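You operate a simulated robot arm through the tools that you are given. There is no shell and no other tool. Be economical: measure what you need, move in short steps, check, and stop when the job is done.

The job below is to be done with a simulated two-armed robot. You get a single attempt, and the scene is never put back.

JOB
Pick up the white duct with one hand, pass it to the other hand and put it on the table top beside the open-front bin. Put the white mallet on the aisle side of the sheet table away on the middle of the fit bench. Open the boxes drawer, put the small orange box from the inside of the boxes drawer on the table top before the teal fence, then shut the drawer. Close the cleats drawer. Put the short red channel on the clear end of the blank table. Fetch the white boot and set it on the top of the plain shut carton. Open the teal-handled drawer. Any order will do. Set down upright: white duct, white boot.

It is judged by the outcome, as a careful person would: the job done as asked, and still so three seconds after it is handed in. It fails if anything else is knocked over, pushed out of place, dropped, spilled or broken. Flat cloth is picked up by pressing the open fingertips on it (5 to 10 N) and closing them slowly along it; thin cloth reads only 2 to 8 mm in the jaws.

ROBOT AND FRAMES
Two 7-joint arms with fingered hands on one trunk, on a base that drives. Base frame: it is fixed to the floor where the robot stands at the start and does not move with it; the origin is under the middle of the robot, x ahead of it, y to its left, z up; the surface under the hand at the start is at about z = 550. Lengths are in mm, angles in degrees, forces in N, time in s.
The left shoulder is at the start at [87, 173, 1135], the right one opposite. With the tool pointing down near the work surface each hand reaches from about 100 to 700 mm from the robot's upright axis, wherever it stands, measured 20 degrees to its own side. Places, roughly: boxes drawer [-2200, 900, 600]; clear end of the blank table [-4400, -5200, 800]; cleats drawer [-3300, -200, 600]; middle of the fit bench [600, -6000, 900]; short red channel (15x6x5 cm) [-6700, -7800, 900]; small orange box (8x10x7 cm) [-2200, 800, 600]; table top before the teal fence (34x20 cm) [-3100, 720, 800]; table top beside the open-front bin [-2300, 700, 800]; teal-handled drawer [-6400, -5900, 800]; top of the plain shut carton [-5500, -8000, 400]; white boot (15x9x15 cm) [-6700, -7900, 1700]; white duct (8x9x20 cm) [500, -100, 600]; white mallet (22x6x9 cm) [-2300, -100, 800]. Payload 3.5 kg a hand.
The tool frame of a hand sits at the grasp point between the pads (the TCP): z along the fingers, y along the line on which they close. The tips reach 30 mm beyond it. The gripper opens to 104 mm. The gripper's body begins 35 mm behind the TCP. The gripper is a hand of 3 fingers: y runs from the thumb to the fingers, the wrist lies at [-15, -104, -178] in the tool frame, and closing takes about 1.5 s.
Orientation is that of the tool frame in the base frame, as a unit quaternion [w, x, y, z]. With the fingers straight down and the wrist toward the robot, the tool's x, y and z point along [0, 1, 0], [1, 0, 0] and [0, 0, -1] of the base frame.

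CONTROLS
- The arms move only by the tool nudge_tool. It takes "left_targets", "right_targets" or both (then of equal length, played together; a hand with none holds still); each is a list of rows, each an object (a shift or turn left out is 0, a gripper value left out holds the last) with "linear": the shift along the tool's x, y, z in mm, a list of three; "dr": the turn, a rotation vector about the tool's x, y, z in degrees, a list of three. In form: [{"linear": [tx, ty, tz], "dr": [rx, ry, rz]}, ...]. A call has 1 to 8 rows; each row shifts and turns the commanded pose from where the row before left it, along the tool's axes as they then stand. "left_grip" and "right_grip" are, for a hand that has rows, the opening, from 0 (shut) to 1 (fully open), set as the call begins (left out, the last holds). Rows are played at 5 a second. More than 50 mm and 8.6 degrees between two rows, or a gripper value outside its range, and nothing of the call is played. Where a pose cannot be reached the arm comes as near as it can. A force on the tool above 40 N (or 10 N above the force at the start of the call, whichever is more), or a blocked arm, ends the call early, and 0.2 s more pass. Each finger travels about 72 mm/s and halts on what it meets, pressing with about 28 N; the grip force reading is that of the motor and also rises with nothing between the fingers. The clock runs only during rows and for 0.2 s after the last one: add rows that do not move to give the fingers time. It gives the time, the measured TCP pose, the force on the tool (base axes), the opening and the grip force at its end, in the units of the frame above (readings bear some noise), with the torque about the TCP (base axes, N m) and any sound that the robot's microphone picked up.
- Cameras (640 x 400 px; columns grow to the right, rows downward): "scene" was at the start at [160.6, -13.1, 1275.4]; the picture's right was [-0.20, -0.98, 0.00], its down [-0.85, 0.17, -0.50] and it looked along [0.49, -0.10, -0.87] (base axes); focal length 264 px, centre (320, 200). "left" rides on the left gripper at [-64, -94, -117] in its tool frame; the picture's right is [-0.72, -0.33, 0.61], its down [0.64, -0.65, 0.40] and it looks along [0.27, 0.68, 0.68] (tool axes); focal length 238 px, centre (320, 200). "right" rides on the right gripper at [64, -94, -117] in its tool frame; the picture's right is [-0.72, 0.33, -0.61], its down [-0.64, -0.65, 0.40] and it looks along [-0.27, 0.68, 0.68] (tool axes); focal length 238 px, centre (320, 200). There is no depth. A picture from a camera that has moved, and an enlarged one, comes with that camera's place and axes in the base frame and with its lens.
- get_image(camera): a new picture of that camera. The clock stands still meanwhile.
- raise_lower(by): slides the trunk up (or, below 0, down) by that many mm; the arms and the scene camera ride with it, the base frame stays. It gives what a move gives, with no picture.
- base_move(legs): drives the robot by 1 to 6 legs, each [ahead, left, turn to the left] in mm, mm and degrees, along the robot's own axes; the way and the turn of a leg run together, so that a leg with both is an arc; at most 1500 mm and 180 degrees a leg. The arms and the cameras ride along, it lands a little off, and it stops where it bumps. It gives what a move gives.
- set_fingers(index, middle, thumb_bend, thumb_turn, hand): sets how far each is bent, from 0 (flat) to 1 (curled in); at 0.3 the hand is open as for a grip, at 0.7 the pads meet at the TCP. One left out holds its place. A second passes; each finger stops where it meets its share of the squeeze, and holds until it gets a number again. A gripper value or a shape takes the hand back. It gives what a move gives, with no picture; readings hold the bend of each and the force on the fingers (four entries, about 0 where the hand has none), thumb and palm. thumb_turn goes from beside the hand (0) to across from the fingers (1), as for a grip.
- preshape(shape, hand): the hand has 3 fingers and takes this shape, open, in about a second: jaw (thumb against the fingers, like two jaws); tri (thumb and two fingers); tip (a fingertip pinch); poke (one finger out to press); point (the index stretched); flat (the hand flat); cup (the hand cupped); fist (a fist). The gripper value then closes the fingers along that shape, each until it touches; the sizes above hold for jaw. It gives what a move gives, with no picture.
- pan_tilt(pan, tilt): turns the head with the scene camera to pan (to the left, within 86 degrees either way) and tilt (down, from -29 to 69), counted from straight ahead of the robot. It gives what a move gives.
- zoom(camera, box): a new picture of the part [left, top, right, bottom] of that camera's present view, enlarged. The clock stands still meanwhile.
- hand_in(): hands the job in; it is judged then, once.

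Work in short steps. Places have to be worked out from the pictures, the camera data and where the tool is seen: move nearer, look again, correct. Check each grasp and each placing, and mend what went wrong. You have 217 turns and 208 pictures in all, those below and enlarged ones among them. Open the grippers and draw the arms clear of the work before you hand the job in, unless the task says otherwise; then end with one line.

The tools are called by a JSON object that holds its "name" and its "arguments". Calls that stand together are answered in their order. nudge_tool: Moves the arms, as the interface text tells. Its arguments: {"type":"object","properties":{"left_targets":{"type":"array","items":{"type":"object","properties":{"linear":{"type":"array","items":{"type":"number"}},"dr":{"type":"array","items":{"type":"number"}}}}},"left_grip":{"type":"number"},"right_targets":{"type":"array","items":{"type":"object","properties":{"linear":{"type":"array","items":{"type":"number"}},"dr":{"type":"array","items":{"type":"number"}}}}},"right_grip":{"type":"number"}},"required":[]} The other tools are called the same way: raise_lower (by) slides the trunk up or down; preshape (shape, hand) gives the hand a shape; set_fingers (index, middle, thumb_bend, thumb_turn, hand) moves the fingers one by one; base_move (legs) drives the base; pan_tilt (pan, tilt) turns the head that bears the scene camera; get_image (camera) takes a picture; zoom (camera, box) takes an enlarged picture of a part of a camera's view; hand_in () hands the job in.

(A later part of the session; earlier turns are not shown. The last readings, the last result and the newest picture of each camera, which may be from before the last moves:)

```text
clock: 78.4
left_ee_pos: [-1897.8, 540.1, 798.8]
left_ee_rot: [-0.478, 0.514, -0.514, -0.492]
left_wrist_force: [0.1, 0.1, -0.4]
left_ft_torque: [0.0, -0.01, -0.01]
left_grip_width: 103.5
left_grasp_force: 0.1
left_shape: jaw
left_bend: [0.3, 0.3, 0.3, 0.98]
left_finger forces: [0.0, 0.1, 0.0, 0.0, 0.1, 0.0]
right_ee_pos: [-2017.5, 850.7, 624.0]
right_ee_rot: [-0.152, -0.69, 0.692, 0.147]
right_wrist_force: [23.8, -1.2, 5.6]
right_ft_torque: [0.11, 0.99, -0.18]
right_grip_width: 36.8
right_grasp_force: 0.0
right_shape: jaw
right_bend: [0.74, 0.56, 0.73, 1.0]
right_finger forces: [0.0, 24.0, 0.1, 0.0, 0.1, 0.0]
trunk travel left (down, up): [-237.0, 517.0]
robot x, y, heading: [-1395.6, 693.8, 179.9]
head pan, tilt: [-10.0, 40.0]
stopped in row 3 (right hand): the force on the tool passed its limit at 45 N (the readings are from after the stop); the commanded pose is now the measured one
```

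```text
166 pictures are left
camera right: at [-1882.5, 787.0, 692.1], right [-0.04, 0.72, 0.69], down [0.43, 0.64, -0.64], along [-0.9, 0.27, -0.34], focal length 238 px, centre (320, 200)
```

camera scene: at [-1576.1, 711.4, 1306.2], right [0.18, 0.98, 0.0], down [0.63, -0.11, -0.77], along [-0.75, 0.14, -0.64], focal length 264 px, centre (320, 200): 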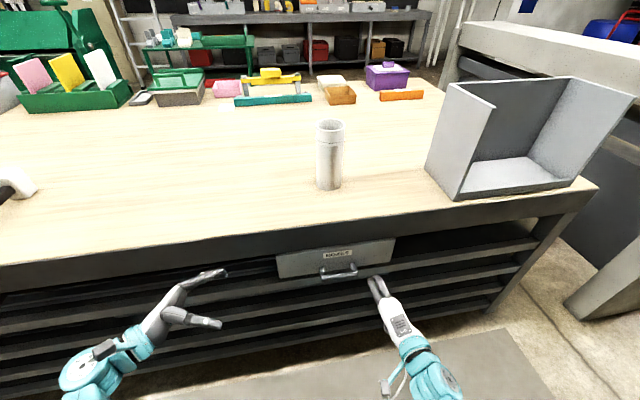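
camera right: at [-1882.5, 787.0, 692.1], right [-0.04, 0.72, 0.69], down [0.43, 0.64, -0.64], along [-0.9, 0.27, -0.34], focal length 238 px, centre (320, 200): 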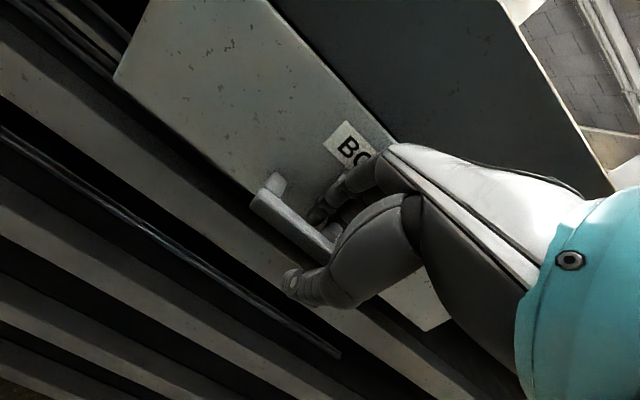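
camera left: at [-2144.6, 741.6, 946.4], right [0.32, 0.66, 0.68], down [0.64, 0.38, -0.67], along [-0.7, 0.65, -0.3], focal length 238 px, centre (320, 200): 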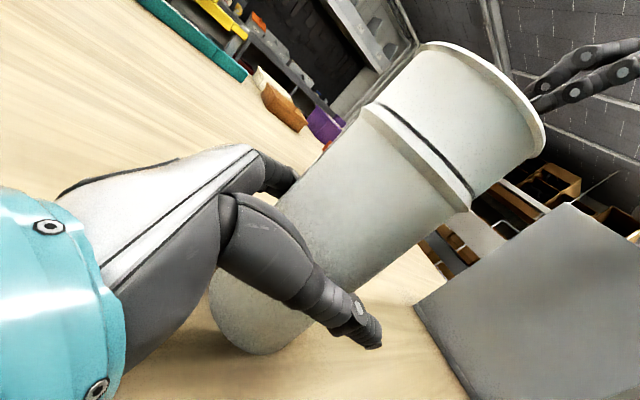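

The middle finger touched the drawer front, and the bar already lies between thumb and fingers near the tips. I'll narrow the opening a bit, ease off, and go about 18 mm deeper.

{"name": "nudge_tool", "arguments": {"right_targets": [{"linear": [0, -8, -3]}, {"linear": [0, 0, 0]}, {"linear": [0, 0, 0]}, {"linear": [0, 3, 0]}], "right_grip": 0.29}}

{"name": "nudge_tool", "arguments": {"right_targets": [{"linear": [0, 0, 6]}, {"linear": [0, 0, 6]}, {"linear": [0, 0, 6]}, {"linear": [0, 0, 4]}, {"linear": [0, 0, 0]}]}}

{"name": "get_image", "arguments": {"camera": "right"}}

```text
clock: 79.4
left_ee_pos: [-1900.3, 540.2, 796.7]
left_ee_rot: [-0.48, 0.515, -0.513, -0.491]
left_wrist_force: [-0.4, 1.7, 0.2]
left_ft_torque: [0.04, -0.02, 0.03]
left_grip_width: 103.4
left_grasp_force: 0.1
left_shape: jaw
left_bend: [0.3, 0.3, 0.3, 0.98]
left_finger forces: [0.0, 0.0, 0.1, 0.0, 0.0, 0.0]
right_ee_pos: [-2014.4, 850.9, 626.1]
right_ee_rot: [-0.153, -0.689, 0.692, 0.15]
right_wrist_force: [-0.7, 0.8, 0.3]
right_ft_torque: [-0.02, -0.02, 0.01]
right_grip_width: 30.1
right_grasp_force: 0.0
right_shape: jaw
right_bend: [0.74, 0.54, 0.74, 1.0]
right_finger forces: [0.0, 0.0, 0.0, 0.0, 0.0, 0.1]
trunk travel left (down, up): [-237.0, 517.0]
robot x, y, heading: [-1396.4, 693.5, 179.5]
head pan, tilt: [-10.0, 40.0]
```

```text
clock: 80.6
left_ee_pos: [-1898.3, 540.7, 799.0]
left_ee_rot: [-0.479, 0.515, -0.513, -0.492]
left_wrist_force: [0.3, 1.1, -0.7]
left_ft_torque: [0.01, -0.04, 0.02]
left_grip_width: 103.7
left_grasp_force: 0.1
left_shape: jaw
left_bend: [0.3, 0.3, 0.3, 0.98]
left_finger forces: [0.0, 0.1, 0.0, 0.0, 0.1, 0.1]
right_ee_pos: [-2021.5, 852.2, 605.3]
right_ee_rot: [-0.152, -0.69, 0.692, 0.149]
right_wrist_force: [30.1, 1.5, 5.6]
right_ft_torque: [0.04, 1.04, -0.45]
right_grip_width: 27.1
right_grasp_force: 0.0
right_shape: jaw
right_bend: [0.74, 0.73, 0.74, 1.0]
right_finger forces: [0.1, 29.8, 0.0, 0.0, 0.0, 0.0]
trunk travel left (down, up): [-237.0, 517.0]
robot x, y, heading: [-1393.5, 692.9, 179.7]
head pan, tilt: [-10.0, 40.0]
```

```text
165 pictures are left
camera right: at [-1886.6, 787.2, 673.1], right [-0.04, 0.72, 0.69], down [0.43, 0.64, -0.64], along [-0.9, 0.27, -0.34], focal length 238 px, centre (320, 200)
```

right: 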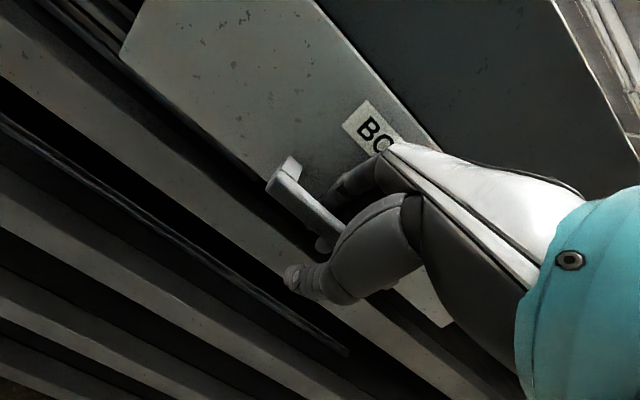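

A fingertip shows below the bar, so the fingers are behind it. I'll close the hand on it.

{"name": "nudge_tool", "arguments": {"right_targets": [{"linear": [0, 0, 0]}, {"linear": [0, 0, 0]}, {"linear": [0, 0, 0]}, {"linear": [0, 0, 0]}, {"linear": [0, 0, 0]}, {"linear": [0, 0, 0]}], "right_grip": 0}}

{"name": "get_image", "arguments": {"camera": "right"}}

```text
clock: 82.0
left_ee_pos: [-1899.9, 540.4, 797.9]
left_ee_rot: [-0.478, 0.515, -0.514, -0.492]
left_wrist_force: [-0.3, 0.2, 0.5]
left_ft_torque: [0.04, 0.0, 0.0]
left_grip_width: 103.5
left_grasp_force: 0.0
left_shape: jaw
left_bend: [0.3, 0.3, 0.3, 0.98]
left_finger forces: [0.0, 0.1, 0.0, 0.1, 0.0, 0.0]
right_ee_pos: [-2023.5, 850.6, 605.1]
right_ee_rot: [-0.154, -0.69, 0.691, 0.149]
right_wrist_force: [0.9, -4.9, -4.0]
right_ft_torque: [-0.05, 0.05, -0.11]
right_grip_width: 0.6
right_grasp_force: 27.5
right_shape: jaw
right_bend: [0.7, 0.72, 0.72, 1.0]
right_finger forces: [6.0, 0.0, 0.0, 0.0, 10.1, 0.1]
trunk travel left (down, up): [-237.0, 517.0]
robot x, y, heading: [-1395.4, 694.1, 179.7]
head pan, tilt: [-10.0, 40.0]
```

```text
164 pictures are left
camera right: at [-1889.6, 787.0, 673.3], right [-0.04, 0.72, 0.69], down [0.42, 0.64, -0.64], along [-0.9, 0.27, -0.33], focal length 238 px, centre (320, 200)
```

right: 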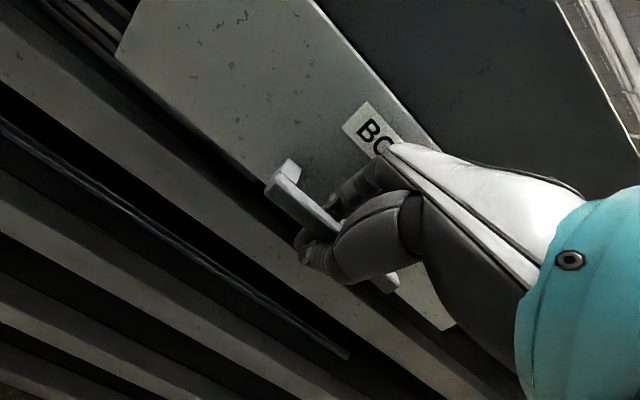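

The fingers have closed into a loop around the bar. I'll pull the drawer toward the robot.

{"name": "nudge_tool", "arguments": {"right_targets": [{"linear": [0, -18, -8.5]}, {"linear": [0, -18, -8.5]}, {"linear": [0, -18, -8.5]}, {"linear": [0, -18, -8.5]}, {"linear": [0, 0, 0]}]}}

{"name": "get_image", "arguments": {"camera": "right"}}

```text
clock: 83.2
left_ee_pos: [-1899.9, 539.0, 796.0]
left_ee_rot: [-0.48, 0.515, -0.513, -0.491]
left_wrist_force: [0.1, 0.4, 0.2]
left_ft_torque: [0.03, -0.01, 0.01]
left_grip_width: 103.4
left_grasp_force: 0.0
left_shape: jaw
left_bend: [0.3, 0.3, 0.3, 0.98]
left_finger forces: [0.0, 0.1, 0.1, 0.0, 0.0, 0.0]
right_ee_pos: [-1959.7, 868.1, 614.9]
right_ee_rot: [0.148, 0.69, -0.689, -0.167]
right_wrist_force: [-2.8, -23.2, -27.8]
right_ft_torque: [-0.05, 0.0, -0.09]
right_grip_width: 0.6
right_grasp_force: 28.5
right_shape: jaw
right_bend: [0.7, 0.72, 0.72, 1.0]
right_finger forces: [11.2, 2.3, 0.0, 0.1, 37.2, 0.0]
trunk travel left (down, up): [-237.0, 517.0]
robot x, y, heading: [-1395.2, 697.4, 179.6]
head pan, tilt: [-10.0, 40.0]
```

```text
163 pictures are left
camera right: at [-1824.3, 801.9, 677.6], right [-0.02, 0.7, 0.71], down [0.42, 0.65, -0.63], along [-0.91, 0.28, -0.31], focal length 238 px, centre (320, 200)
```

right: 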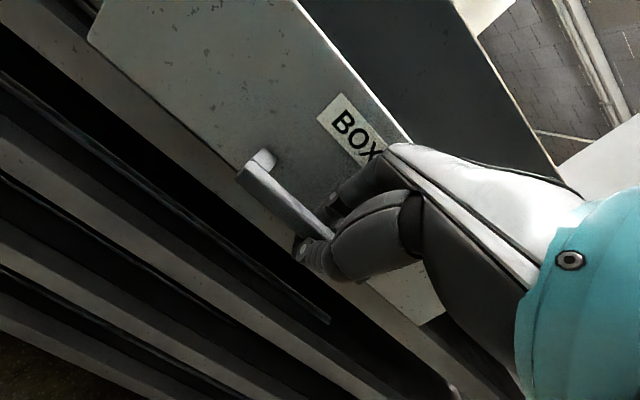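

The drawer is moving, with the arm drifting slightly up and right. I'll continue with a correction.

{"name": "nudge_tool", "arguments": {"right_targets": [{"linear": [5, -17, 0]}, {"linear": [4, -18, -5]}, {"linear": [3, -18, -7]}, {"linear": [2, -18, -8]}, {"linear": [2, -18, -8]}, {"linear": [2, -18, -8]}, {"linear": [2, -18, -8]}, {"linear": [0, 0, 0]}]}}

{"name": "get_image", "arguments": {"camera": "scene"}}

```text
clock: 83.7
left_ee_pos: [-1899.0, 538.2, 798.1]
left_ee_rot: [-0.479, 0.515, -0.512, -0.493]
left_wrist_force: [-0.4, -0.6, 0.3]
left_ft_torque: [0.01, 0.01, -0.03]
left_grip_width: 103.8
left_grasp_force: 0.1
left_shape: jaw
left_bend: [0.3, 0.3, 0.3, 0.98]
left_finger forces: [0.0, 0.0, 0.1, 0.0, 0.0, 0.0]
right_ee_pos: [-1954.2, 875.9, 615.6]
right_ee_rot: [0.144, 0.692, -0.684, -0.181]
right_wrist_force: [0.7, -22.1, -19.5]
right_ft_torque: [0.01, 0.0, 0.03]
right_grip_width: 1.4
right_grasp_force: 28.1
right_shape: jaw
right_bend: [0.7, 0.72, 0.71, 0.96]
right_finger forces: [14.4, 2.1, 0.0, 0.0, 34.1, 0.0]
trunk travel left (down, up): [-237.0, 517.0]
robot x, y, heading: [-1396.2, 694.8, 179.7]
head pan, tilt: [-10.0, 40.0]
stopped in row 2 (right hand): the force on the tool passed its limit at 49 N (the readings are from after the stop); the commanded pose is now the measured one
```

```text
162 pictures are left
camera scene: at [-1576.2, 710.4, 1306.3], right [0.18, 0.98, 0.0], down [0.63, -0.11, -0.77], along [-0.75, 0.14, -0.64], focal length 264 px, centre (320, 200)
```

scene: 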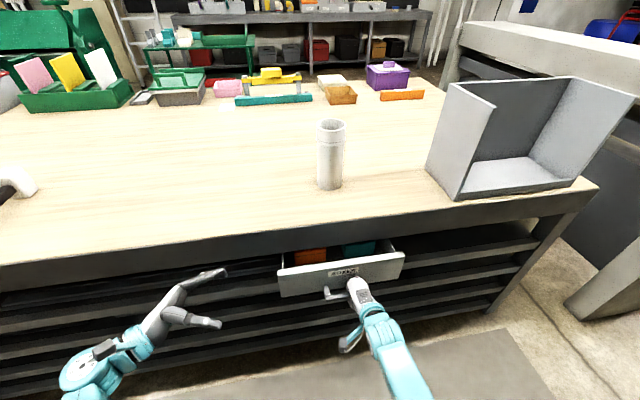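

The drawer is partly open, with an orange and a teal box inside. The arm retracts awkwardly, so I'll pull by driving the base backward.

{"name": "base_move", "arguments": {"legs": [[-100, 0, 0]]}}

{"name": "get_image", "arguments": {"camera": "right"}}

```text
clock: 84.9
left_ee_pos: [-1801.8, 537.1, 798.1]
left_ee_rot: [-0.479, 0.515, -0.513, -0.492]
left_wrist_force: [-0.6, -0.1, 0.1]
left_ft_torque: [0.01, 0.01, 0.0]
left_grip_width: 103.7
left_grasp_force: 0.0
left_shape: jaw
left_bend: [0.3, 0.3, 0.3, 0.98]
left_finger forces: [0.1, 0.0, 0.0, 0.0, 0.0, 0.0]
right_ee_pos: [-1858.0, 875.5, 614.2]
right_ee_rot: [0.143, 0.693, -0.683, -0.182]
right_wrist_force: [1.1, -9.4, -4.0]
right_ft_torque: [-0.04, -0.04, 0.02]
right_grip_width: 1.8
right_grasp_force: 28.0
right_shape: jaw
right_bend: [0.7, 0.72, 0.72, 0.96]
right_finger forces: [14.7, 1.1, 0.1, 0.0, 30.3, 0.1]
trunk travel left (down, up): [-237.0, 517.0]
robot x, y, heading: [-1299.0, 695.2, 179.9]
head pan, tilt: [-10.0, 40.0]
stopped in leg 1: the force on the tool passed its limit at 41 N (the readings are from after the stop); the commanded pose is now the measured one
```

```text
161 pictures are left
camera right: at [-1721.8, 808.5, 673.5], right [-0.02, 0.68, 0.73], down [0.4, 0.68, -0.62], along [-0.92, 0.28, -0.29], focal length 238 px, centre (320, 200)
```

right: 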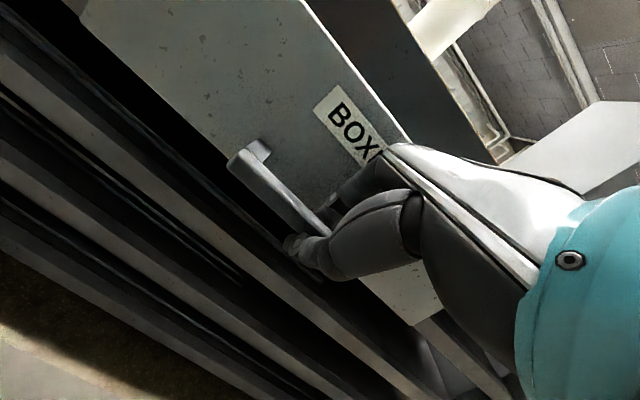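

It's open about 160 mm now. One more backward pull.

{"name": "base_move", "arguments": {"legs": [[-90, 0, 0]]}}

{"name": "get_image", "arguments": {"camera": "scene"}}

```text
clock: 86.0
left_ee_pos: [-1712.9, 538.1, 798.1]
left_ee_rot: [-0.479, 0.516, -0.512, -0.492]
left_wrist_force: [0.6, -0.2, 0.3]
left_ft_torque: [0.0, 0.02, 0.01]
left_grip_width: 103.5
left_grasp_force: 0.1
left_shape: jaw
left_bend: [0.3, 0.3, 0.3, 0.98]
left_finger forces: [0.0, 0.0, 0.0, 0.0, 0.0, 0.1]
right_ee_pos: [-1767.9, 876.5, 613.7]
right_ee_rot: [0.142, 0.692, -0.684, -0.181]
right_wrist_force: [-0.3, -14.0, -9.0]
right_ft_torque: [0.02, -0.07, 0.02]
right_grip_width: 2.0
right_grasp_force: 28.2
right_shape: jaw
right_bend: [0.7, 0.72, 0.72, 0.96]
right_finger forces: [15.5, 1.6, 0.0, 0.0, 32.0, 0.0]
trunk travel left (down, up): [-237.0, 517.0]
robot x, y, heading: [-1209.1, 694.6, 179.8]
head pan, tilt: [-10.0, 40.0]
```

```text
160 pictures are left
camera scene: at [-1389.9, 709.9, 1306.1], right [0.18, 0.98, 0.0], down [0.63, -0.11, -0.77], along [-0.75, 0.14, -0.64], focal length 264 px, centre (320, 200)
```

scene: 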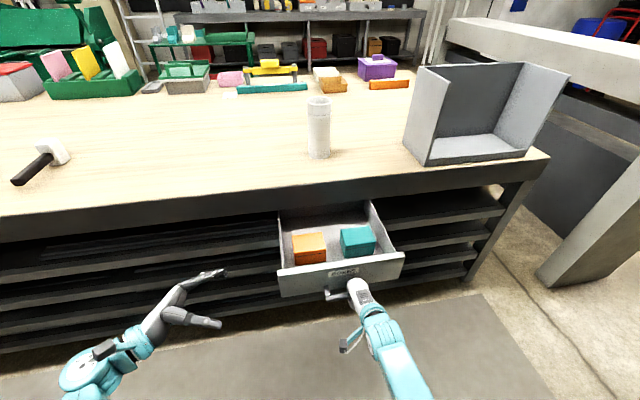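

The drawer is open about 250 mm with the orange box at the left. I'll release the handle with a modest opening and withdraw up.

{"name": "nudge_tool", "arguments": {"right_targets": [{"linear": [0, 0, 0]}, {"linear": [0, 0, 0]}, {"linear": [0, 0, 0]}, {"linear": [0, 0, 0]}], "right_grip": 0.3}}

{"name": "nudge_tool", "arguments": {"right_targets": [{"linear": [0, 0, -12]}, {"linear": [0, 0, -20]}, {"linear": [0, 0, -30]}, {"linear": [0, -20, -30]}, {"linear": [0, 0, -40]}, {"linear": [0, 0, -40]}]}}

{"name": "get_image", "arguments": {"camera": "scene"}}

```text
clock: 87.0
left_ee_pos: [-1712.8, 537.9, 797.3]
left_ee_rot: [-0.479, 0.515, -0.514, -0.492]
left_wrist_force: [-0.8, 0.4, -0.3]
left_ft_torque: [-0.02, 0.0, -0.01]
left_grip_width: 103.7
left_grasp_force: 0.1
left_shape: jaw
left_bend: [0.3, 0.3, 0.3, 0.98]
left_finger forces: [0.0, 0.0, 0.0, 0.0, 0.1, 0.0]
right_ee_pos: [-1767.1, 877.0, 615.1]
right_ee_rot: [0.142, 0.692, -0.684, -0.182]
right_wrist_force: [2.3, 1.4, 0.5]
right_ft_torque: [-0.05, 0.07, -0.04]
right_grip_width: 30.3
right_grasp_force: 0.1
right_shape: jaw
right_bend: [0.74, 0.55, 0.74, 1.0]
right_finger forces: [0.1, 2.5, 0.0, 0.0, 0.0, 0.0]
trunk travel left (down, up): [-237.0, 517.0]
robot x, y, heading: [-1208.2, 694.6, 179.9]
head pan, tilt: [-10.0, 40.0]
```

```text
clock: 88.4
left_ee_pos: [-1712.5, 536.9, 799.1]
left_ee_rot: [-0.479, 0.515, -0.513, -0.492]
left_wrist_force: [0.4, 0.5, -0.2]
left_ft_torque: [0.01, -0.01, 0.03]
left_grip_width: 103.5
left_grasp_force: 0.0
left_shape: jaw
left_bend: [0.3, 0.3, 0.3, 0.98]
left_finger forces: [0.0, 0.1, 0.0, 0.0, 0.1, 0.0]
right_ee_pos: [-1678.4, 890.2, 760.7]
right_ee_rot: [0.124, 0.701, -0.669, -0.212]
right_wrist_force: [0.6, 0.3, -0.6]
right_ft_torque: [0.0, 0.0, 0.01]
right_grip_width: 31.0
right_grasp_force: 0.1
right_shape: jaw
right_bend: [0.74, 0.54, 0.74, 1.0]
right_finger forces: [0.0, 0.1, 0.2, 0.0, 0.0, 0.0]
trunk travel left (down, up): [-237.0, 517.0]
robot x, y, heading: [-1212.9, 693.2, 179.7]
head pan, tilt: [-10.0, 40.0]
```

```text
159 pictures are left
camera scene: at [-1388.9, 710.5, 1306.3], right [0.18, 0.98, 0.0], down [0.63, -0.12, -0.77], along [-0.75, 0.14, -0.64], focal length 264 px, centre (320, 200)
```

scene: 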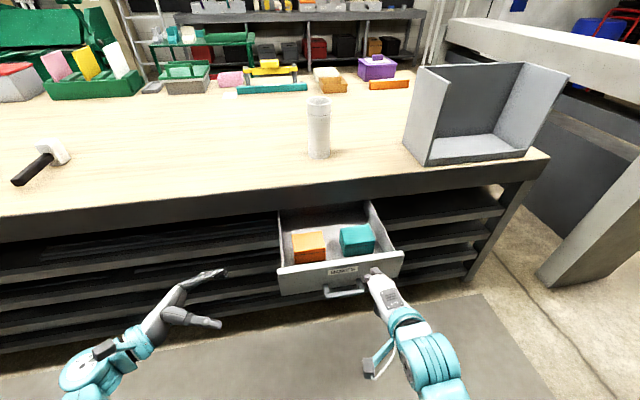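

The orange box top centre is near [-1953, 779, 650], about 80 mm deep along x. I'll straighten the right hand, raise it and drive forward so the box is in easy reach.

{"name": "nudge_tool", "arguments": {"right_targets": [{"linear": [0, 0, -20], "dr": [6.9, 1.8, 0.65]}, {"linear": [0, 0, -20], "dr": [6.9, 1.8, 0.65]}, {"linear": [0, 0, -20], "dr": [6.9, 1.8, 0.65]}, {"linear": [0, 0, -20], "dr": [6.9, 1.8, 0.65]}, {"linear": [0, 0, 0]}, {"linear": [0, 0, 0]}], "right_grip": 1}}

{"name": "base_move", "arguments": {"legs": [[225, 0, 0]]}}

{"name": "pan_tilt", "arguments": {"pan": -10, "tilt": 50}}

{"name": "get_image", "arguments": {"camera": "scene"}}

{"name": "get_image", "arguments": {"camera": "right"}}

```text
clock: 89.8
left_ee_pos: [-1713.3, 537.5, 796.8]
left_ee_rot: [-0.478, 0.516, -0.513, -0.492]
left_wrist_force: [-0.1, 0.4, 0.6]
left_ft_torque: [-0.01, 0.05, 0.02]
left_grip_width: 103.9
left_grasp_force: 0.0
left_shape: jaw
left_bend: [0.3, 0.3, 0.3, 0.98]
left_finger forces: [0.0, 0.1, 0.0, 0.0, 0.0, 0.0]
right_ee_pos: [-1650.2, 891.5, 829.6]
right_ee_rot: [0.007, -0.701, 0.713, -0.008]
right_wrist_force: [-0.5, -0.3, 0.0]
right_ft_torque: [0.0, -0.01, -0.01]
right_grip_width: 103.9
right_grasp_force: 0.1
right_shape: jaw
right_bend: [0.3, 0.3, 0.3, 0.98]
right_finger forces: [0.1, 0.1, 0.1, 0.1, 0.1, 0.0]
trunk travel left (down, up): [-237.0, 517.0]
robot x, y, heading: [-1209.5, 692.6, 179.7]
head pan, tilt: [-10.0, 40.0]
```

```text
clock: 91.5
left_ee_pos: [-1939.0, 537.5, 796.3]
left_ee_rot: [-0.479, 0.516, -0.512, -0.493]
left_wrist_force: [0.5, 0.4, 0.1]
left_ft_torque: [0.02, 0.0, 0.0]
left_grip_width: 103.8
left_grasp_force: 0.1
left_shape: jaw
left_bend: [0.3, 0.3, 0.3, 0.98]
left_finger forces: [0.1, 0.1, 0.1, 0.0, 0.0, 0.1]
right_ee_pos: [-1877.4, 889.6, 831.6]
right_ee_rot: [0.003, -0.702, 0.712, -0.006]
right_wrist_force: [-0.3, 0.9, -0.6]
right_ft_torque: [0.03, 0.01, 0.02]
right_grip_width: 103.7
right_grasp_force: 0.0
right_shape: jaw
right_bend: [0.3, 0.3, 0.3, 0.98]
right_finger forces: [0.0, 0.0, 0.0, 0.0, 0.1, 0.0]
trunk travel left (down, up): [-237.0, 517.0]
robot x, y, heading: [-1434.2, 697.2, 179.8]
head pan, tilt: [-10.0, 40.0]
```

```text
clock: 92.2
left_ee_pos: [-1938.6, 537.6, 798.0]
left_ee_rot: [-0.477, 0.516, -0.513, -0.493]
left_wrist_force: [0.8, -0.2, -0.6]
left_ft_torque: [0.01, 0.02, 0.01]
left_grip_width: 103.5
left_grasp_force: 0.0
left_shape: jaw
left_bend: [0.3, 0.3, 0.3, 0.98]
left_finger forces: [0.0, 0.0, 0.0, 0.1, 0.0, 0.0]
right_ee_pos: [-1878.1, 891.6, 831.7]
right_ee_rot: [0.004, -0.701, 0.713, -0.005]
right_wrist_force: [0.1, -0.1, 0.2]
right_ft_torque: [0.03, 0.01, -0.03]
right_grip_width: 103.9
right_grasp_force: 0.1
right_shape: jaw
right_bend: [0.3, 0.3, 0.3, 0.98]
right_finger forces: [0.0, 0.1, 0.0, 0.1, 0.0, 0.1]
trunk travel left (down, up): [-237.0, 517.0]
robot x, y, heading: [-1433.2, 695.3, 179.4]
head pan, tilt: [-10.0, 50.0]
```

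```text
158 pictures are left
camera scene: at [-1606.9, 709.8, 1292.1], right [0.18, 0.98, 0.0], down [0.75, -0.14, -0.64], along [-0.63, 0.11, -0.77], focal length 264 px, centre (320, 200)
```

scene: 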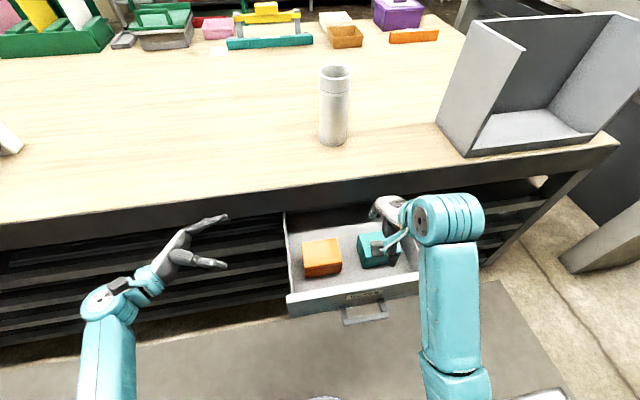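

```text
157 pictures are left
camera right: at [-1787.3, 826.6, 950.3], right [-0.32, 0.72, 0.61], down [0.67, 0.63, -0.4], along [-0.67, 0.28, -0.69], focal length 238 px, centre (320, 200)
```

right: 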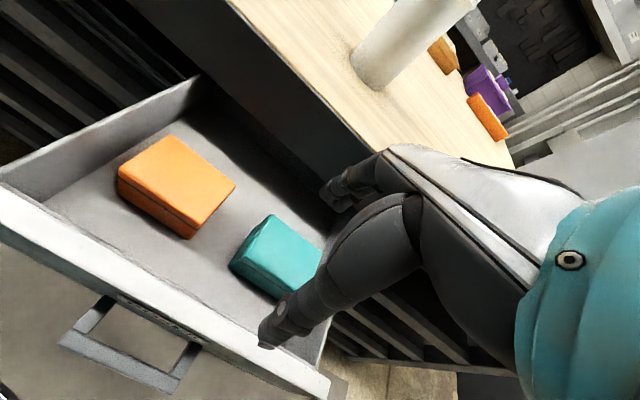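

Both cameras agree: the box spans x -1989 to -1915 and y 723 to 820, with its top at z≈650. I'll move the right hand over it.

{"name": "nudge_tool", "arguments": {"right_targets": [{"linear": [30, 18, 20]}, {"linear": [30, 18, 20]}, {"linear": [30, 18, 20]}, {"linear": [30, 18, 25]}, {"linear": [0, 0, 0]}]}}

{"name": "get_image", "arguments": {"camera": "right"}}

```text
clock: 93.4
left_ee_pos: [-1937.7, 539.1, 798.3]
left_ee_rot: [-0.479, 0.515, -0.512, -0.493]
left_wrist_force: [-0.8, -0.1, 0.6]
left_ft_torque: [0.01, 0.0, 0.0]
left_grip_width: 103.6
left_grasp_force: 0.1
left_shape: jaw
left_bend: [0.3, 0.3, 0.3, 0.98]
left_finger forces: [0.0, 0.1, 0.0, 0.0, 0.0, 0.1]
right_ee_pos: [-1951.3, 831.3, 726.2]
right_ee_rot: [0.052, -0.695, 0.716, 0.042]
right_wrist_force: [0.0, -0.5, -1.0]
right_ft_torque: [0.03, -0.01, -0.01]
right_grip_width: 103.9
right_grasp_force: 0.1
right_shape: jaw
right_bend: [0.3, 0.3, 0.3, 0.98]
right_finger forces: [0.0, 0.0, 0.0, 0.0, 0.1, 0.1]
trunk travel left (down, up): [-237.0, 517.0]
robot x, y, heading: [-1435.4, 697.4, 179.9]
head pan, tilt: [-10.0, 50.0]
stopped in row 5 (right hand): the arm was blocked; the commanded pose is now the measured one
```

```text
156 pictures are left
camera right: at [-1861.0, 750.5, 835.8], right [-0.32, 0.64, 0.7], down [0.68, 0.67, -0.31], along [-0.66, 0.38, -0.65], focal length 238 px, centre (320, 200)
```

right: 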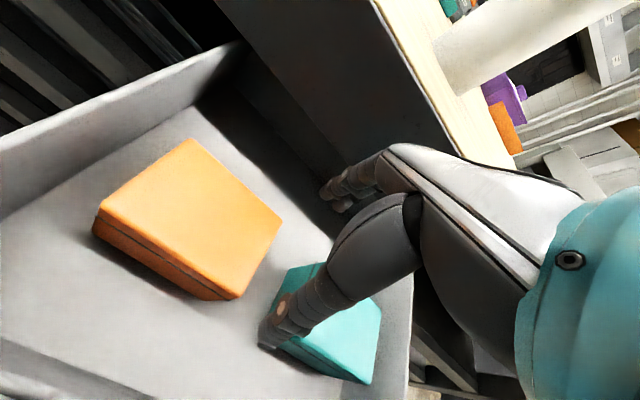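

The right arm hits its limit going left again. I'll level it a bit further right and shift the base left instead.

{"name": "nudge_tool", "arguments": {"right_targets": [{"linear": [-15, 0, -15], "dr": [-0.8, 7.6, -1.7]}, {"linear": [-15, 0, -5]}, {"linear": [0, 0, 0]}]}}

{"name": "base_move", "arguments": {"legs": [[0, 90, 0]]}}

{"name": "get_image", "arguments": {"camera": "right"}}

```text
clock: 94.2
left_ee_pos: [-1938.1, 539.1, 797.9]
left_ee_rot: [-0.477, 0.516, -0.513, -0.493]
left_wrist_force: [0.0, 0.2, 0.2]
left_ft_torque: [0.0, -0.03, 0.01]
left_grip_width: 103.7
left_grasp_force: 0.1
left_shape: jaw
left_bend: [0.3, 0.3, 0.3, 0.98]
left_finger forces: [0.0, 0.0, 0.1, 0.0, 0.0, 0.0]
right_ee_pos: [-1950.2, 859.3, 749.4]
right_ee_rot: [-0.001, -0.707, 0.707, -0.003]
right_wrist_force: [0.4, -0.7, 0.1]
right_ft_torque: [0.03, 0.02, -0.01]
right_grip_width: 103.7
right_grasp_force: 0.0
right_shape: jaw
right_bend: [0.3, 0.3, 0.3, 0.98]
right_finger forces: [0.1, 0.0, 0.1, 0.1, 0.1, 0.1]
trunk travel left (down, up): [-237.0, 517.0]
robot x, y, heading: [-1435.5, 695.8, 179.6]
head pan, tilt: [-10.0, 50.0]
```

```text
clock: 95.3
left_ee_pos: [-1938.5, 447.3, 797.1]
left_ee_rot: [-0.478, 0.515, -0.512, -0.493]
left_wrist_force: [0.4, 0.3, 0.2]
left_ft_torque: [0.01, 0.02, -0.02]
left_grip_width: 103.6
left_grasp_force: 0.0
left_shape: jaw
left_bend: [0.3, 0.3, 0.3, 0.98]
left_finger forces: [0.1, 0.1, 0.0, 0.0, 0.0, 0.1]
right_ee_pos: [-1949.8, 768.3, 749.2]
right_ee_rot: [0.0, 0.707, -0.707, 0.002]
right_wrist_force: [-0.6, 0.0, 0.0]
right_ft_torque: [0.02, -0.02, 0.01]
right_grip_width: 103.3
right_grasp_force: 0.0
right_shape: jaw
right_bend: [0.3, 0.3, 0.3, 0.98]
right_finger forces: [0.0, 0.1, 0.0, 0.0, 0.1, 0.0]
trunk travel left (down, up): [-237.0, 517.0]
robot x, y, heading: [-1433.8, 609.8, 180.0]
head pan, tilt: [-10.0, 50.0]
```

```text
155 pictures are left
camera right: at [-1856.9, 705.0, 866.5], right [-0.33, 0.72, 0.61], down [0.65, 0.64, -0.4], along [-0.68, 0.27, -0.68], focal length 238 px, centre (320, 200)
```

right: 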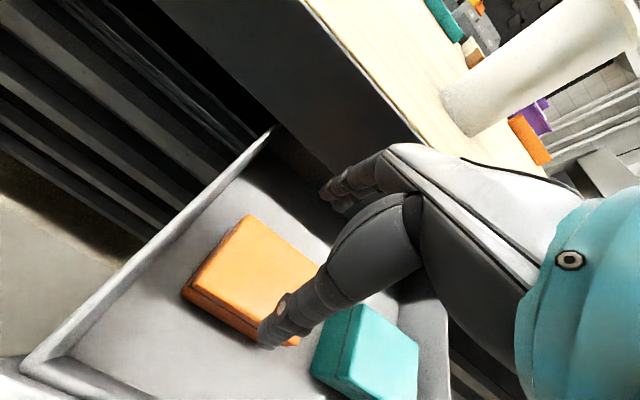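

The hand is aligned within a few mm. I'll shift 6 mm right and descend to about z 632.

{"name": "nudge_tool", "arguments": {"right_targets": [{"linear": [-6, -2, 30]}, {"linear": [0, 0, 30]}, {"linear": [0, 0, 25]}, {"linear": [0, 0, 17]}, {"linear": [0, 0, 15]}, {"linear": [0, 0, 0]}]}}

{"name": "get_image", "arguments": {"camera": "right"}}

```text
clock: 96.5
left_ee_pos: [-1937.0, 448.6, 798.2]
left_ee_rot: [-0.478, 0.516, -0.512, -0.492]
left_wrist_force: [0.2, -0.7, 0.0]
left_ft_torque: [0.02, -0.01, -0.02]
left_grip_width: 103.9
left_grasp_force: 0.1
left_shape: jaw
left_bend: [0.3, 0.3, 0.3, 0.98]
left_finger forces: [0.0, 0.0, 0.0, 0.0, 0.0, 0.0]
right_ee_pos: [-1957.8, 775.0, 645.7]
right_ee_rot: [-0.014, -0.707, 0.707, 0.008]
right_wrist_force: [0.8, 1.3, 19.9]
right_ft_torque: [-0.16, -0.73, 0.03]
right_grip_width: 103.9
right_grasp_force: 0.0
right_shape: jaw
right_bend: [0.29, 0.3, 0.29, 0.98]
right_finger forces: [5.3, 0.1, 0.1, 0.0, 19.5, 0.0]
trunk travel left (down, up): [-237.0, 517.0]
robot x, y, heading: [-1435.0, 607.0, 179.9]
head pan, tilt: [-10.0, 50.0]
stopped in row 6 (right hand): the force on the tool passed its limit at 47 N (the readings are from after the stop); the commanded pose is now the measured one
```

```text
154 pictures are left
camera right: at [-1861.1, 711.1, 760.2], right [-0.3, 0.73, 0.62], down [0.64, 0.64, -0.43], along [-0.7, 0.26, -0.66], focal length 238 px, centre (320, 200)
```

right: 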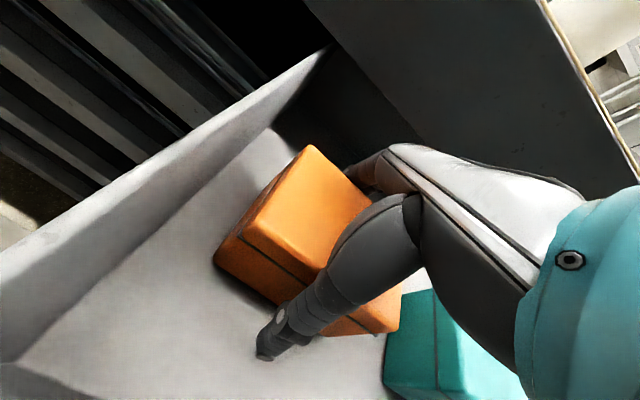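

Thumb and fingers straddle the box, with the thumb rubbing its near face. I'll shift 6 mm toward the robot and close.

{"name": "nudge_tool", "arguments": {"right_targets": [{"linear": [0, -6, 0]}, {"linear": [0, 0, 4]}, {"linear": [0, 0, 0]}]}}

{"name": "nudge_tool", "arguments": {"right_targets": [{"linear": [0, 0, 0]}, {"linear": [0, 0, 0]}, {"linear": [0, 0, 0]}, {"linear": [0, 0, 0]}, {"linear": [0, 0, 0]}, {"linear": [0, 0, 0]}, {"linear": [0, 0, 0]}], "right_grip": 0}}

{"name": "get_image", "arguments": {"camera": "right"}}

```text
clock: 97.2
left_ee_pos: [-1939.0, 449.7, 797.7]
left_ee_rot: [-0.478, 0.516, -0.512, -0.493]
left_wrist_force: [0.9, 0.0, -0.7]
left_ft_torque: [-0.01, -0.01, -0.01]
left_grip_width: 103.6
left_grasp_force: 0.1
left_shape: jaw
left_bend: [0.3, 0.3, 0.3, 0.98]
left_finger forces: [0.0, 0.0, 0.0, 0.0, 0.0, 0.1]
right_ee_pos: [-1955.9, 774.4, 646.4]
right_ee_rot: [-0.02, -0.705, 0.708, 0.012]
right_wrist_force: [1.5, 2.1, 18.7]
right_ft_torque: [-0.07, -0.68, 0.04]
right_grip_width: 104.0
right_grasp_force: 0.0
right_shape: jaw
right_bend: [0.29, 0.3, 0.29, 0.98]
right_finger forces: [5.8, 0.0, 0.0, 0.0, 18.1, 0.0]
trunk travel left (down, up): [-237.0, 517.0]
robot x, y, heading: [-1432.3, 603.8, 179.8]
head pan, tilt: [-10.0, 50.0]
stopped in row 3 (right hand): the force on the tool passed its limit at 42 N (the readings are from after the stop); the commanded pose is now the measured one
```

```text
clock: 98.8
left_ee_pos: [-1937.6, 449.6, 798.2]
left_ee_rot: [-0.478, 0.516, -0.512, -0.493]
left_wrist_force: [0.1, -0.4, 0.8]
left_ft_torque: [0.03, 0.0, 0.02]
left_grip_width: 104.0
left_grasp_force: 0.1
left_shape: jaw
left_bend: [0.3, 0.3, 0.3, 0.98]
left_finger forces: [0.0, 0.1, 0.0, 0.0, 0.0, 0.0]
right_ee_pos: [-1954.3, 774.2, 645.0]
right_ee_rot: [-0.019, -0.706, 0.707, 0.011]
right_wrist_force: [-2.5, 1.0, 24.9]
right_ft_torque: [0.06, 0.14, -0.1]
right_grip_width: 69.9
right_grasp_force: 28.0
right_shape: jaw
right_bend: [0.29, 0.41, 0.55, 0.99]
right_finger forces: [24.2, 16.4, 0.0, 0.0, 44.6, 0.1]
trunk travel left (down, up): [-237.0, 517.0]
robot x, y, heading: [-1431.5, 606.5, 179.8]
head pan, tilt: [-10.0, 50.0]
```

```text
153 pictures are left
camera right: at [-1855.7, 710.4, 758.7], right [-0.3, 0.73, 0.62], down [0.64, 0.64, -0.44], along [-0.71, 0.26, -0.65], focal length 238 px, centre (320, 200)
```

right: 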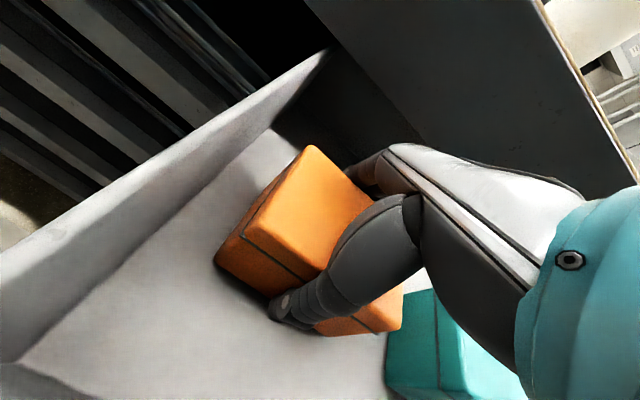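

The box is gripped. I'll lift it straight out of the drawer.

{"name": "nudge_tool", "arguments": {"right_targets": [{"linear": [0, 0, -15]}, {"linear": [0, 0, -25]}, {"linear": [0, -10, -35]}, {"linear": [0, -10, -35]}, {"linear": [0, -10, -35]}, {"linear": [0, 0, -35]}, {"linear": [0, 0, 0]}]}}

{"name": "get_image", "arguments": {"camera": "scene"}}

```text
clock: 100.3
left_ee_pos: [-1938.1, 449.4, 798.1]
left_ee_rot: [-0.478, 0.517, -0.512, -0.492]
left_wrist_force: [0.5, -0.1, -0.4]
left_ft_torque: [-0.01, -0.03, -0.01]
left_grip_width: 103.7
left_grasp_force: 0.0
left_shape: jaw
left_bend: [0.3, 0.3, 0.3, 0.98]
left_finger forces: [0.0, 0.0, 0.0, 0.0, 0.0, 0.0]
right_ee_pos: [-1917.1, 774.6, 821.7]
right_ee_rot: [-0.015, -0.707, 0.707, 0.01]
right_wrist_force: [0.2, 0.4, -2.2]
right_ft_torque: [0.02, -0.01, -0.01]
right_grip_width: 69.3
right_grasp_force: 27.8
right_shape: jaw
right_bend: [0.29, 0.42, 0.56, 0.99]
right_finger forces: [20.0, 15.9, 0.0, 0.0, 38.9, 0.0]
trunk travel left (down, up): [-237.0, 517.0]
robot x, y, heading: [-1436.9, 607.6, 180.0]
head pan, tilt: [-10.0, 50.0]
```

```text
152 pictures are left
camera scene: at [-1607.4, 620.9, 1292.0], right [0.18, 0.98, 0.0], down [0.75, -0.14, -0.64], along [-0.63, 0.11, -0.77], focal length 264 px, centre (320, 200)
```

scene: 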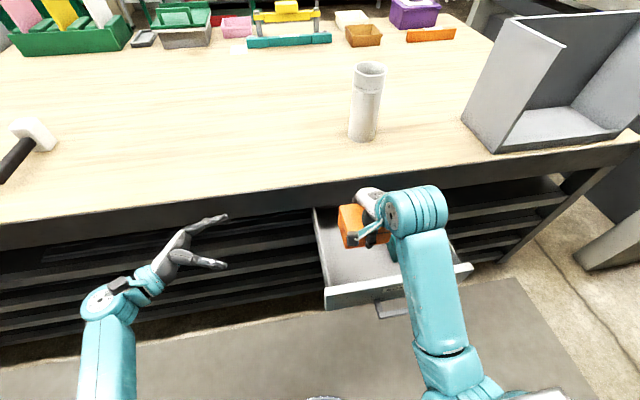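

The box is out and held. To close the drawer I'll bring the left hand in front of it: back up, move right, and turn the left hand to point down.

{"name": "base_move", "arguments": {"legs": [[-260, 0, 0], [0, -390, 0]]}}

{"name": "nudge_tool", "arguments": {"left_targets": [{"linear": [0, 0, -20], "dr": [0, 8.2, 0]}, {"dr": [0, 8.2, 0]}, {"dr": [0, 8.2, 0]}, {"dr": [0, 8.2, 0]}, {"dr": [0, 8.2, 0]}, {"dr": [0, 8.2, 0]}, {"dr": [0, 8.2, 0]}, {"dr": [0, 8.2, 0]}]}}

{"name": "nudge_tool", "arguments": {"left_targets": [{"dr": [0, 8.2, 0]}, {"dr": [0, 8.2, 0]}, {"dr": [0, 8.2, 0]}, {"linear": [0, 0, 30]}, {"linear": [0, 0, 40]}, {"linear": [0, 0, 40]}, {"linear": [0, 0, 40]}, {"linear": [0, 0, 20]}], "left_grip": 0}}

{"name": "get_image", "arguments": {"camera": "scene"}}

```text
clock: 104.3
left_ee_pos: [-1677.3, 834.7, 798.2]
left_ee_rot: [-0.477, 0.516, -0.513, -0.493]
left_wrist_force: [1.1, 0.2, -0.4]
left_ft_torque: [0.01, -0.01, 0.02]
left_grip_width: 103.8
left_grasp_force: 0.1
left_shape: jaw
left_bend: [0.3, 0.3, 0.3, 0.98]
left_finger forces: [0.0, 0.0, 0.0, 0.0, 0.0, 0.0]
right_ee_pos: [-1656.9, 1161.7, 821.1]
right_ee_rot: [0.016, 0.707, -0.707, -0.009]
right_wrist_force: [-0.2, -0.1, -1.6]
right_ft_torque: [-0.03, 0.0, -0.01]
right_grip_width: 69.1
right_grasp_force: 27.7
right_shape: jaw
right_bend: [0.29, 0.42, 0.56, 0.99]
right_finger forces: [20.1, 15.7, 0.1, 0.0, 38.8, 0.0]
trunk travel left (down, up): [-237.0, 517.0]
robot x, y, heading: [-1172.8, 997.0, 179.8]
head pan, tilt: [-10.0, 50.0]
```

```text
clock: 106.1
left_ee_pos: [-1676.7, 813.4, 798.2]
left_ee_rot: [-0.124, 0.702, -0.689, -0.133]
left_wrist_force: [0.4, 0.5, 0.0]
left_ft_torque: [0.02, 0.01, 0.0]
left_grip_width: 103.8
left_grasp_force: 0.1
left_shape: jaw
left_bend: [0.3, 0.3, 0.3, 0.98]
left_finger forces: [0.0, 0.1, 0.0, 0.0, 0.1, 0.0]
right_ee_pos: [-1657.0, 1160.6, 821.0]
right_ee_rot: [-0.016, -0.707, 0.707, 0.01]
right_wrist_force: [-0.2, -0.6, -1.8]
right_ft_torque: [0.0, 0.02, -0.03]
right_grip_width: 69.1
right_grasp_force: 28.4
right_shape: jaw
right_bend: [0.29, 0.42, 0.56, 0.99]
right_finger forces: [20.1, 15.8, 0.0, 0.0, 38.7, 0.0]
trunk travel left (down, up): [-237.0, 517.0]
robot x, y, heading: [-1173.6, 993.2, 180.0]
head pan, tilt: [-10.0, 50.0]
```

```text
clock: 107.9
left_ee_pos: [-1678.0, 804.4, 629.4]
left_ee_rot: [0.025, 0.714, -0.699, 0.018]
left_wrist_force: [-1.1, -0.1, -0.6]
left_ft_torque: [0.0, 0.0, 0.02]
left_grip_width: 0.0
left_grasp_force: 28.0
left_shape: jaw
left_bend: [0.7, 0.7, 0.47, 1.0]
left_finger forces: [0.0, 0.0, 0.0, 0.0, 0.1, 0.0]
right_ee_pos: [-1657.6, 1160.6, 820.6]
right_ee_rot: [-0.015, -0.707, 0.707, 0.009]
right_wrist_force: [0.2, -0.2, -1.7]
right_ft_torque: [0.03, -0.02, -0.02]
right_grip_width: 69.4
right_grasp_force: 27.5
right_shape: jaw
right_bend: [0.29, 0.42, 0.56, 0.99]
right_finger forces: [20.1, 15.6, 0.1, 0.1, 38.7, 0.1]
trunk travel left (down, up): [-237.0, 517.0]
robot x, y, heading: [-1171.1, 990.5, 179.9]
head pan, tilt: [-10.0, 50.0]
```

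```text
151 pictures are left
camera scene: at [-1346.6, 1007.4, 1292.1], right [0.17, 0.98, 0.0], down [0.75, -0.13, -0.64], along [-0.63, 0.11, -0.77], focal length 264 px, centre (320, 200)
```

scene: 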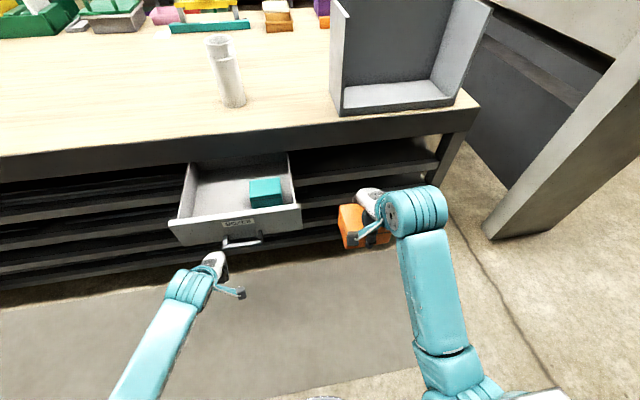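

I need to be about 45 mm further right, and the held box must be raised and pulled back so it clears the table and bin.

{"name": "nudge_tool", "arguments": {"right_targets": [{"linear": [0, -20, -35]}, {"linear": [0, -25, -35]}, {"linear": [0, -25, -35]}, {"linear": [0, -20, 0]}, {"linear": [0, 0, 0]}]}}

{"name": "base_move", "arguments": {"legs": [[0, -45, 0], [110, 0, 0]]}}

{"name": "get_image", "arguments": {"camera": "left"}}

{"name": "get_image", "arguments": {"camera": "scene"}}

```text
clock: 109.1
left_ee_pos: [-1677.8, 804.9, 629.6]
left_ee_rot: [0.026, 0.713, -0.7, 0.018]
left_wrist_force: [-0.3, -0.4, 0.6]
left_ft_torque: [0.02, 0.03, -0.01]
left_grip_width: 0.4
left_grasp_force: 27.9
left_shape: jaw
left_bend: [0.7, 0.7, 0.47, 1.0]
left_finger forces: [0.0, 0.0, 0.1, 0.0, 0.0, 0.0]
right_ee_pos: [-1598.2, 1172.5, 919.2]
right_ee_rot: [-0.002, -0.702, 0.711, 0.038]
right_wrist_force: [1.1, -0.1, -2.1]
right_ft_torque: [0.01, -0.01, 0.05]
right_grip_width: 69.0
right_grasp_force: 27.6
right_shape: jaw
right_bend: [0.29, 0.42, 0.56, 0.99]
right_finger forces: [19.8, 15.6, 0.0, 0.1, 37.9, 0.0]
right hand out of reach, approached as far as the arm can: row 3, 4
trunk travel left (down, up): [-237.0, 517.0]
robot x, y, heading: [-1174.0, 993.5, 180.0]
head pan, tilt: [-10.0, 50.0]
```

```text
clock: 110.8
left_ee_pos: [-1790.1, 849.7, 628.3]
left_ee_rot: [0.025, 0.714, -0.7, 0.018]
left_wrist_force: [-0.3, -0.9, 0.0]
left_ft_torque: [-0.01, 0.01, -0.03]
left_grip_width: 0.1
left_grasp_force: 27.9
left_shape: jaw
left_bend: [0.7, 0.7, 0.47, 1.0]
left_finger forces: [0.0, 0.0, 0.1, 0.1, 0.0, 0.0]
right_ee_pos: [-1707.3, 1215.8, 915.8]
right_ee_rot: [0.001, -0.703, 0.71, 0.037]
right_wrist_force: [-0.2, 0.1, -3.0]
right_ft_torque: [0.03, 0.01, 0.03]
right_grip_width: 69.3
right_grasp_force: 28.3
right_shape: jaw
right_bend: [0.29, 0.42, 0.56, 0.99]
right_finger forces: [19.8, 15.7, 0.0, 0.0, 37.7, 0.0]
trunk travel left (down, up): [-237.0, 517.0]
robot x, y, heading: [-1283.9, 1043.1, -180.0]
head pan, tilt: [-10.0, 50.0]
```

```text
150 pictures are left
camera left: at [-1695.2, 922.0, 739.6], right [0.31, 0.69, -0.66], down [0.66, -0.65, -0.37], along [-0.68, -0.32, -0.65], focal length 238 px, centre (320, 200)
```

left: 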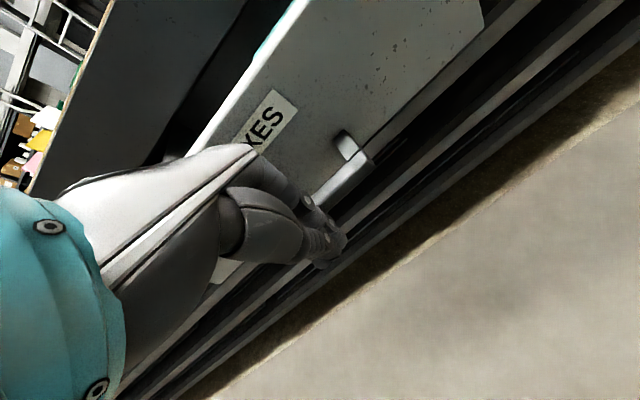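

```text
149 pictures are left
camera scene: at [-1458.3, 1052.7, 1291.9], right [0.17, 0.98, 0.0], down [0.75, -0.13, -0.64], along [-0.63, 0.11, -0.77], focal length 264 px, centre (320, 200)
```

scene: 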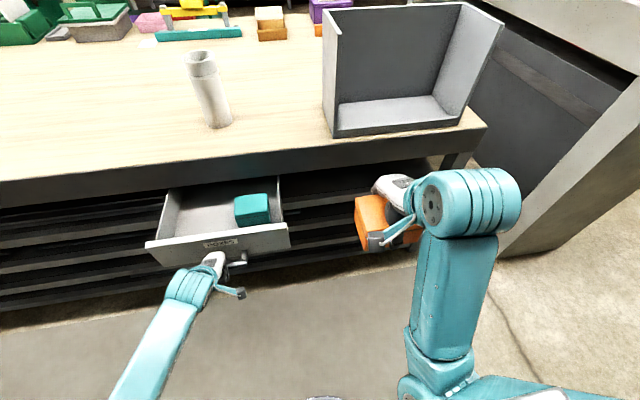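

The left fingers are right at the handle bar. I'll drive forward to push the drawer shut.

{"name": "base_move", "arguments": {"legs": [[230, 0, 0]]}}

{"name": "get_image", "arguments": {"camera": "scene"}}

```text
clock: 112.5
left_ee_pos: [-2001.1, 848.8, 627.1]
left_ee_rot: [0.022, 0.715, -0.699, 0.023]
left_wrist_force: [15.8, -0.7, 16.4]
left_ft_torque: [-0.16, 0.12, 0.08]
left_grip_width: 0.0
left_grasp_force: 27.6
left_shape: jaw
left_bend: [0.7, 0.7, 0.48, 1.0]
left_finger forces: [10.6, 18.4, 0.0, 0.0, 0.0, 0.0]
right_ee_pos: [-1925.3, 1217.4, 918.2]
right_ee_rot: [0.003, -0.703, 0.71, 0.04]
right_wrist_force: [0.1, -0.1, -1.5]
right_ft_torque: [-0.01, 0.02, 0.0]
right_grip_width: 68.9
right_grasp_force: 28.4
right_shape: jaw
right_bend: [0.29, 0.42, 0.56, 0.99]
right_finger forces: [19.7, 15.6, 0.0, 0.0, 37.6, 0.0]
trunk travel left (down, up): [-237.0, 517.0]
robot x, y, heading: [-1503.5, 1039.0, -179.8]
head pan, tilt: [-10.0, 50.0]
stopped in leg 1: the force on the tool passed its limit at 60 N (the readings are from after the stop); the commanded pose is now the measured one
```

```text
148 pictures are left
camera scene: at [-1673.8, 1052.3, 1292.5], right [0.17, 0.99, 0.0], down [0.75, -0.13, -0.64], along [-0.63, 0.11, -0.76], focal length 264 px, centre (320, 200)
```

scene: 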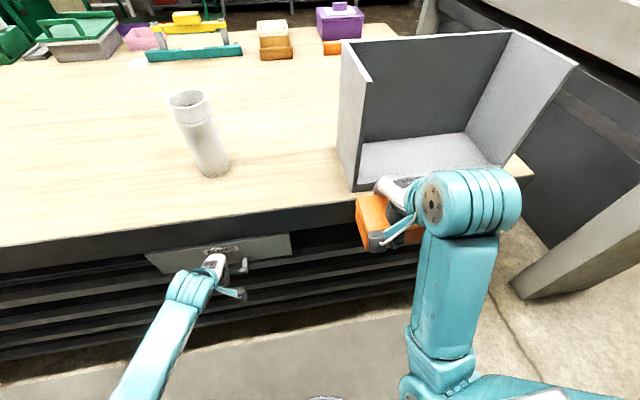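

The push met a firm stop. I'll check closure with the left camera.

{"name": "get_image", "arguments": {"camera": "left"}}

{"name": "zoom", "arguments": {"camera": "scene", "box": [90, 190, 330, 340]}}

```text
147 pictures are left
camera left: at [-1908.3, 921.4, 739.2], right [0.31, 0.69, -0.66], down [0.67, -0.65, -0.36], along [-0.67, -0.33, -0.66], focal length 238 px, centre (320, 200)
```

left: 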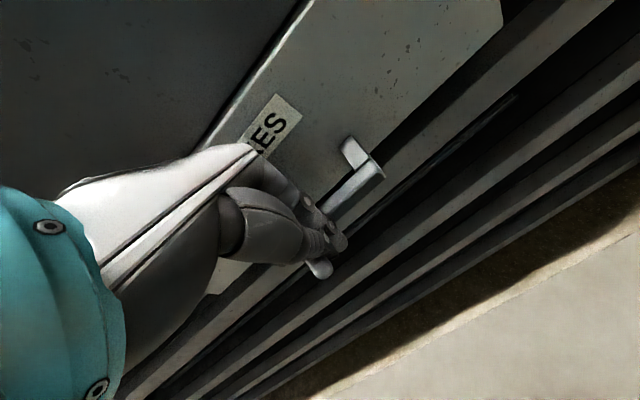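

```text
2.67 times, centred on (210, 265) of scene
camera zoom: at [-1673.8, 1052.3, 1292.5], right [0.17, 0.99, 0.0], down [0.75, -0.13, -0.64], along [-0.63, 0.11, -0.76], focal length 705 px, centre (613, 27)
```

zoom: 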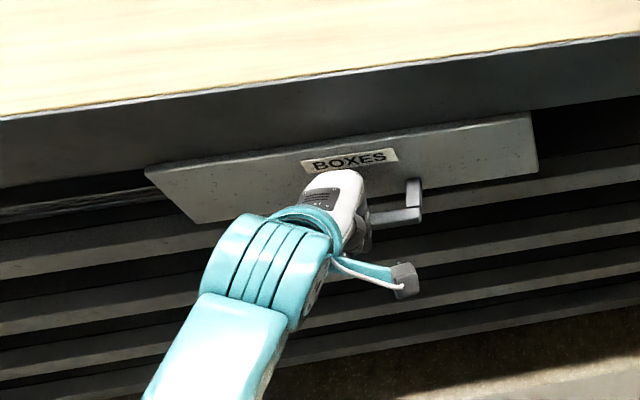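

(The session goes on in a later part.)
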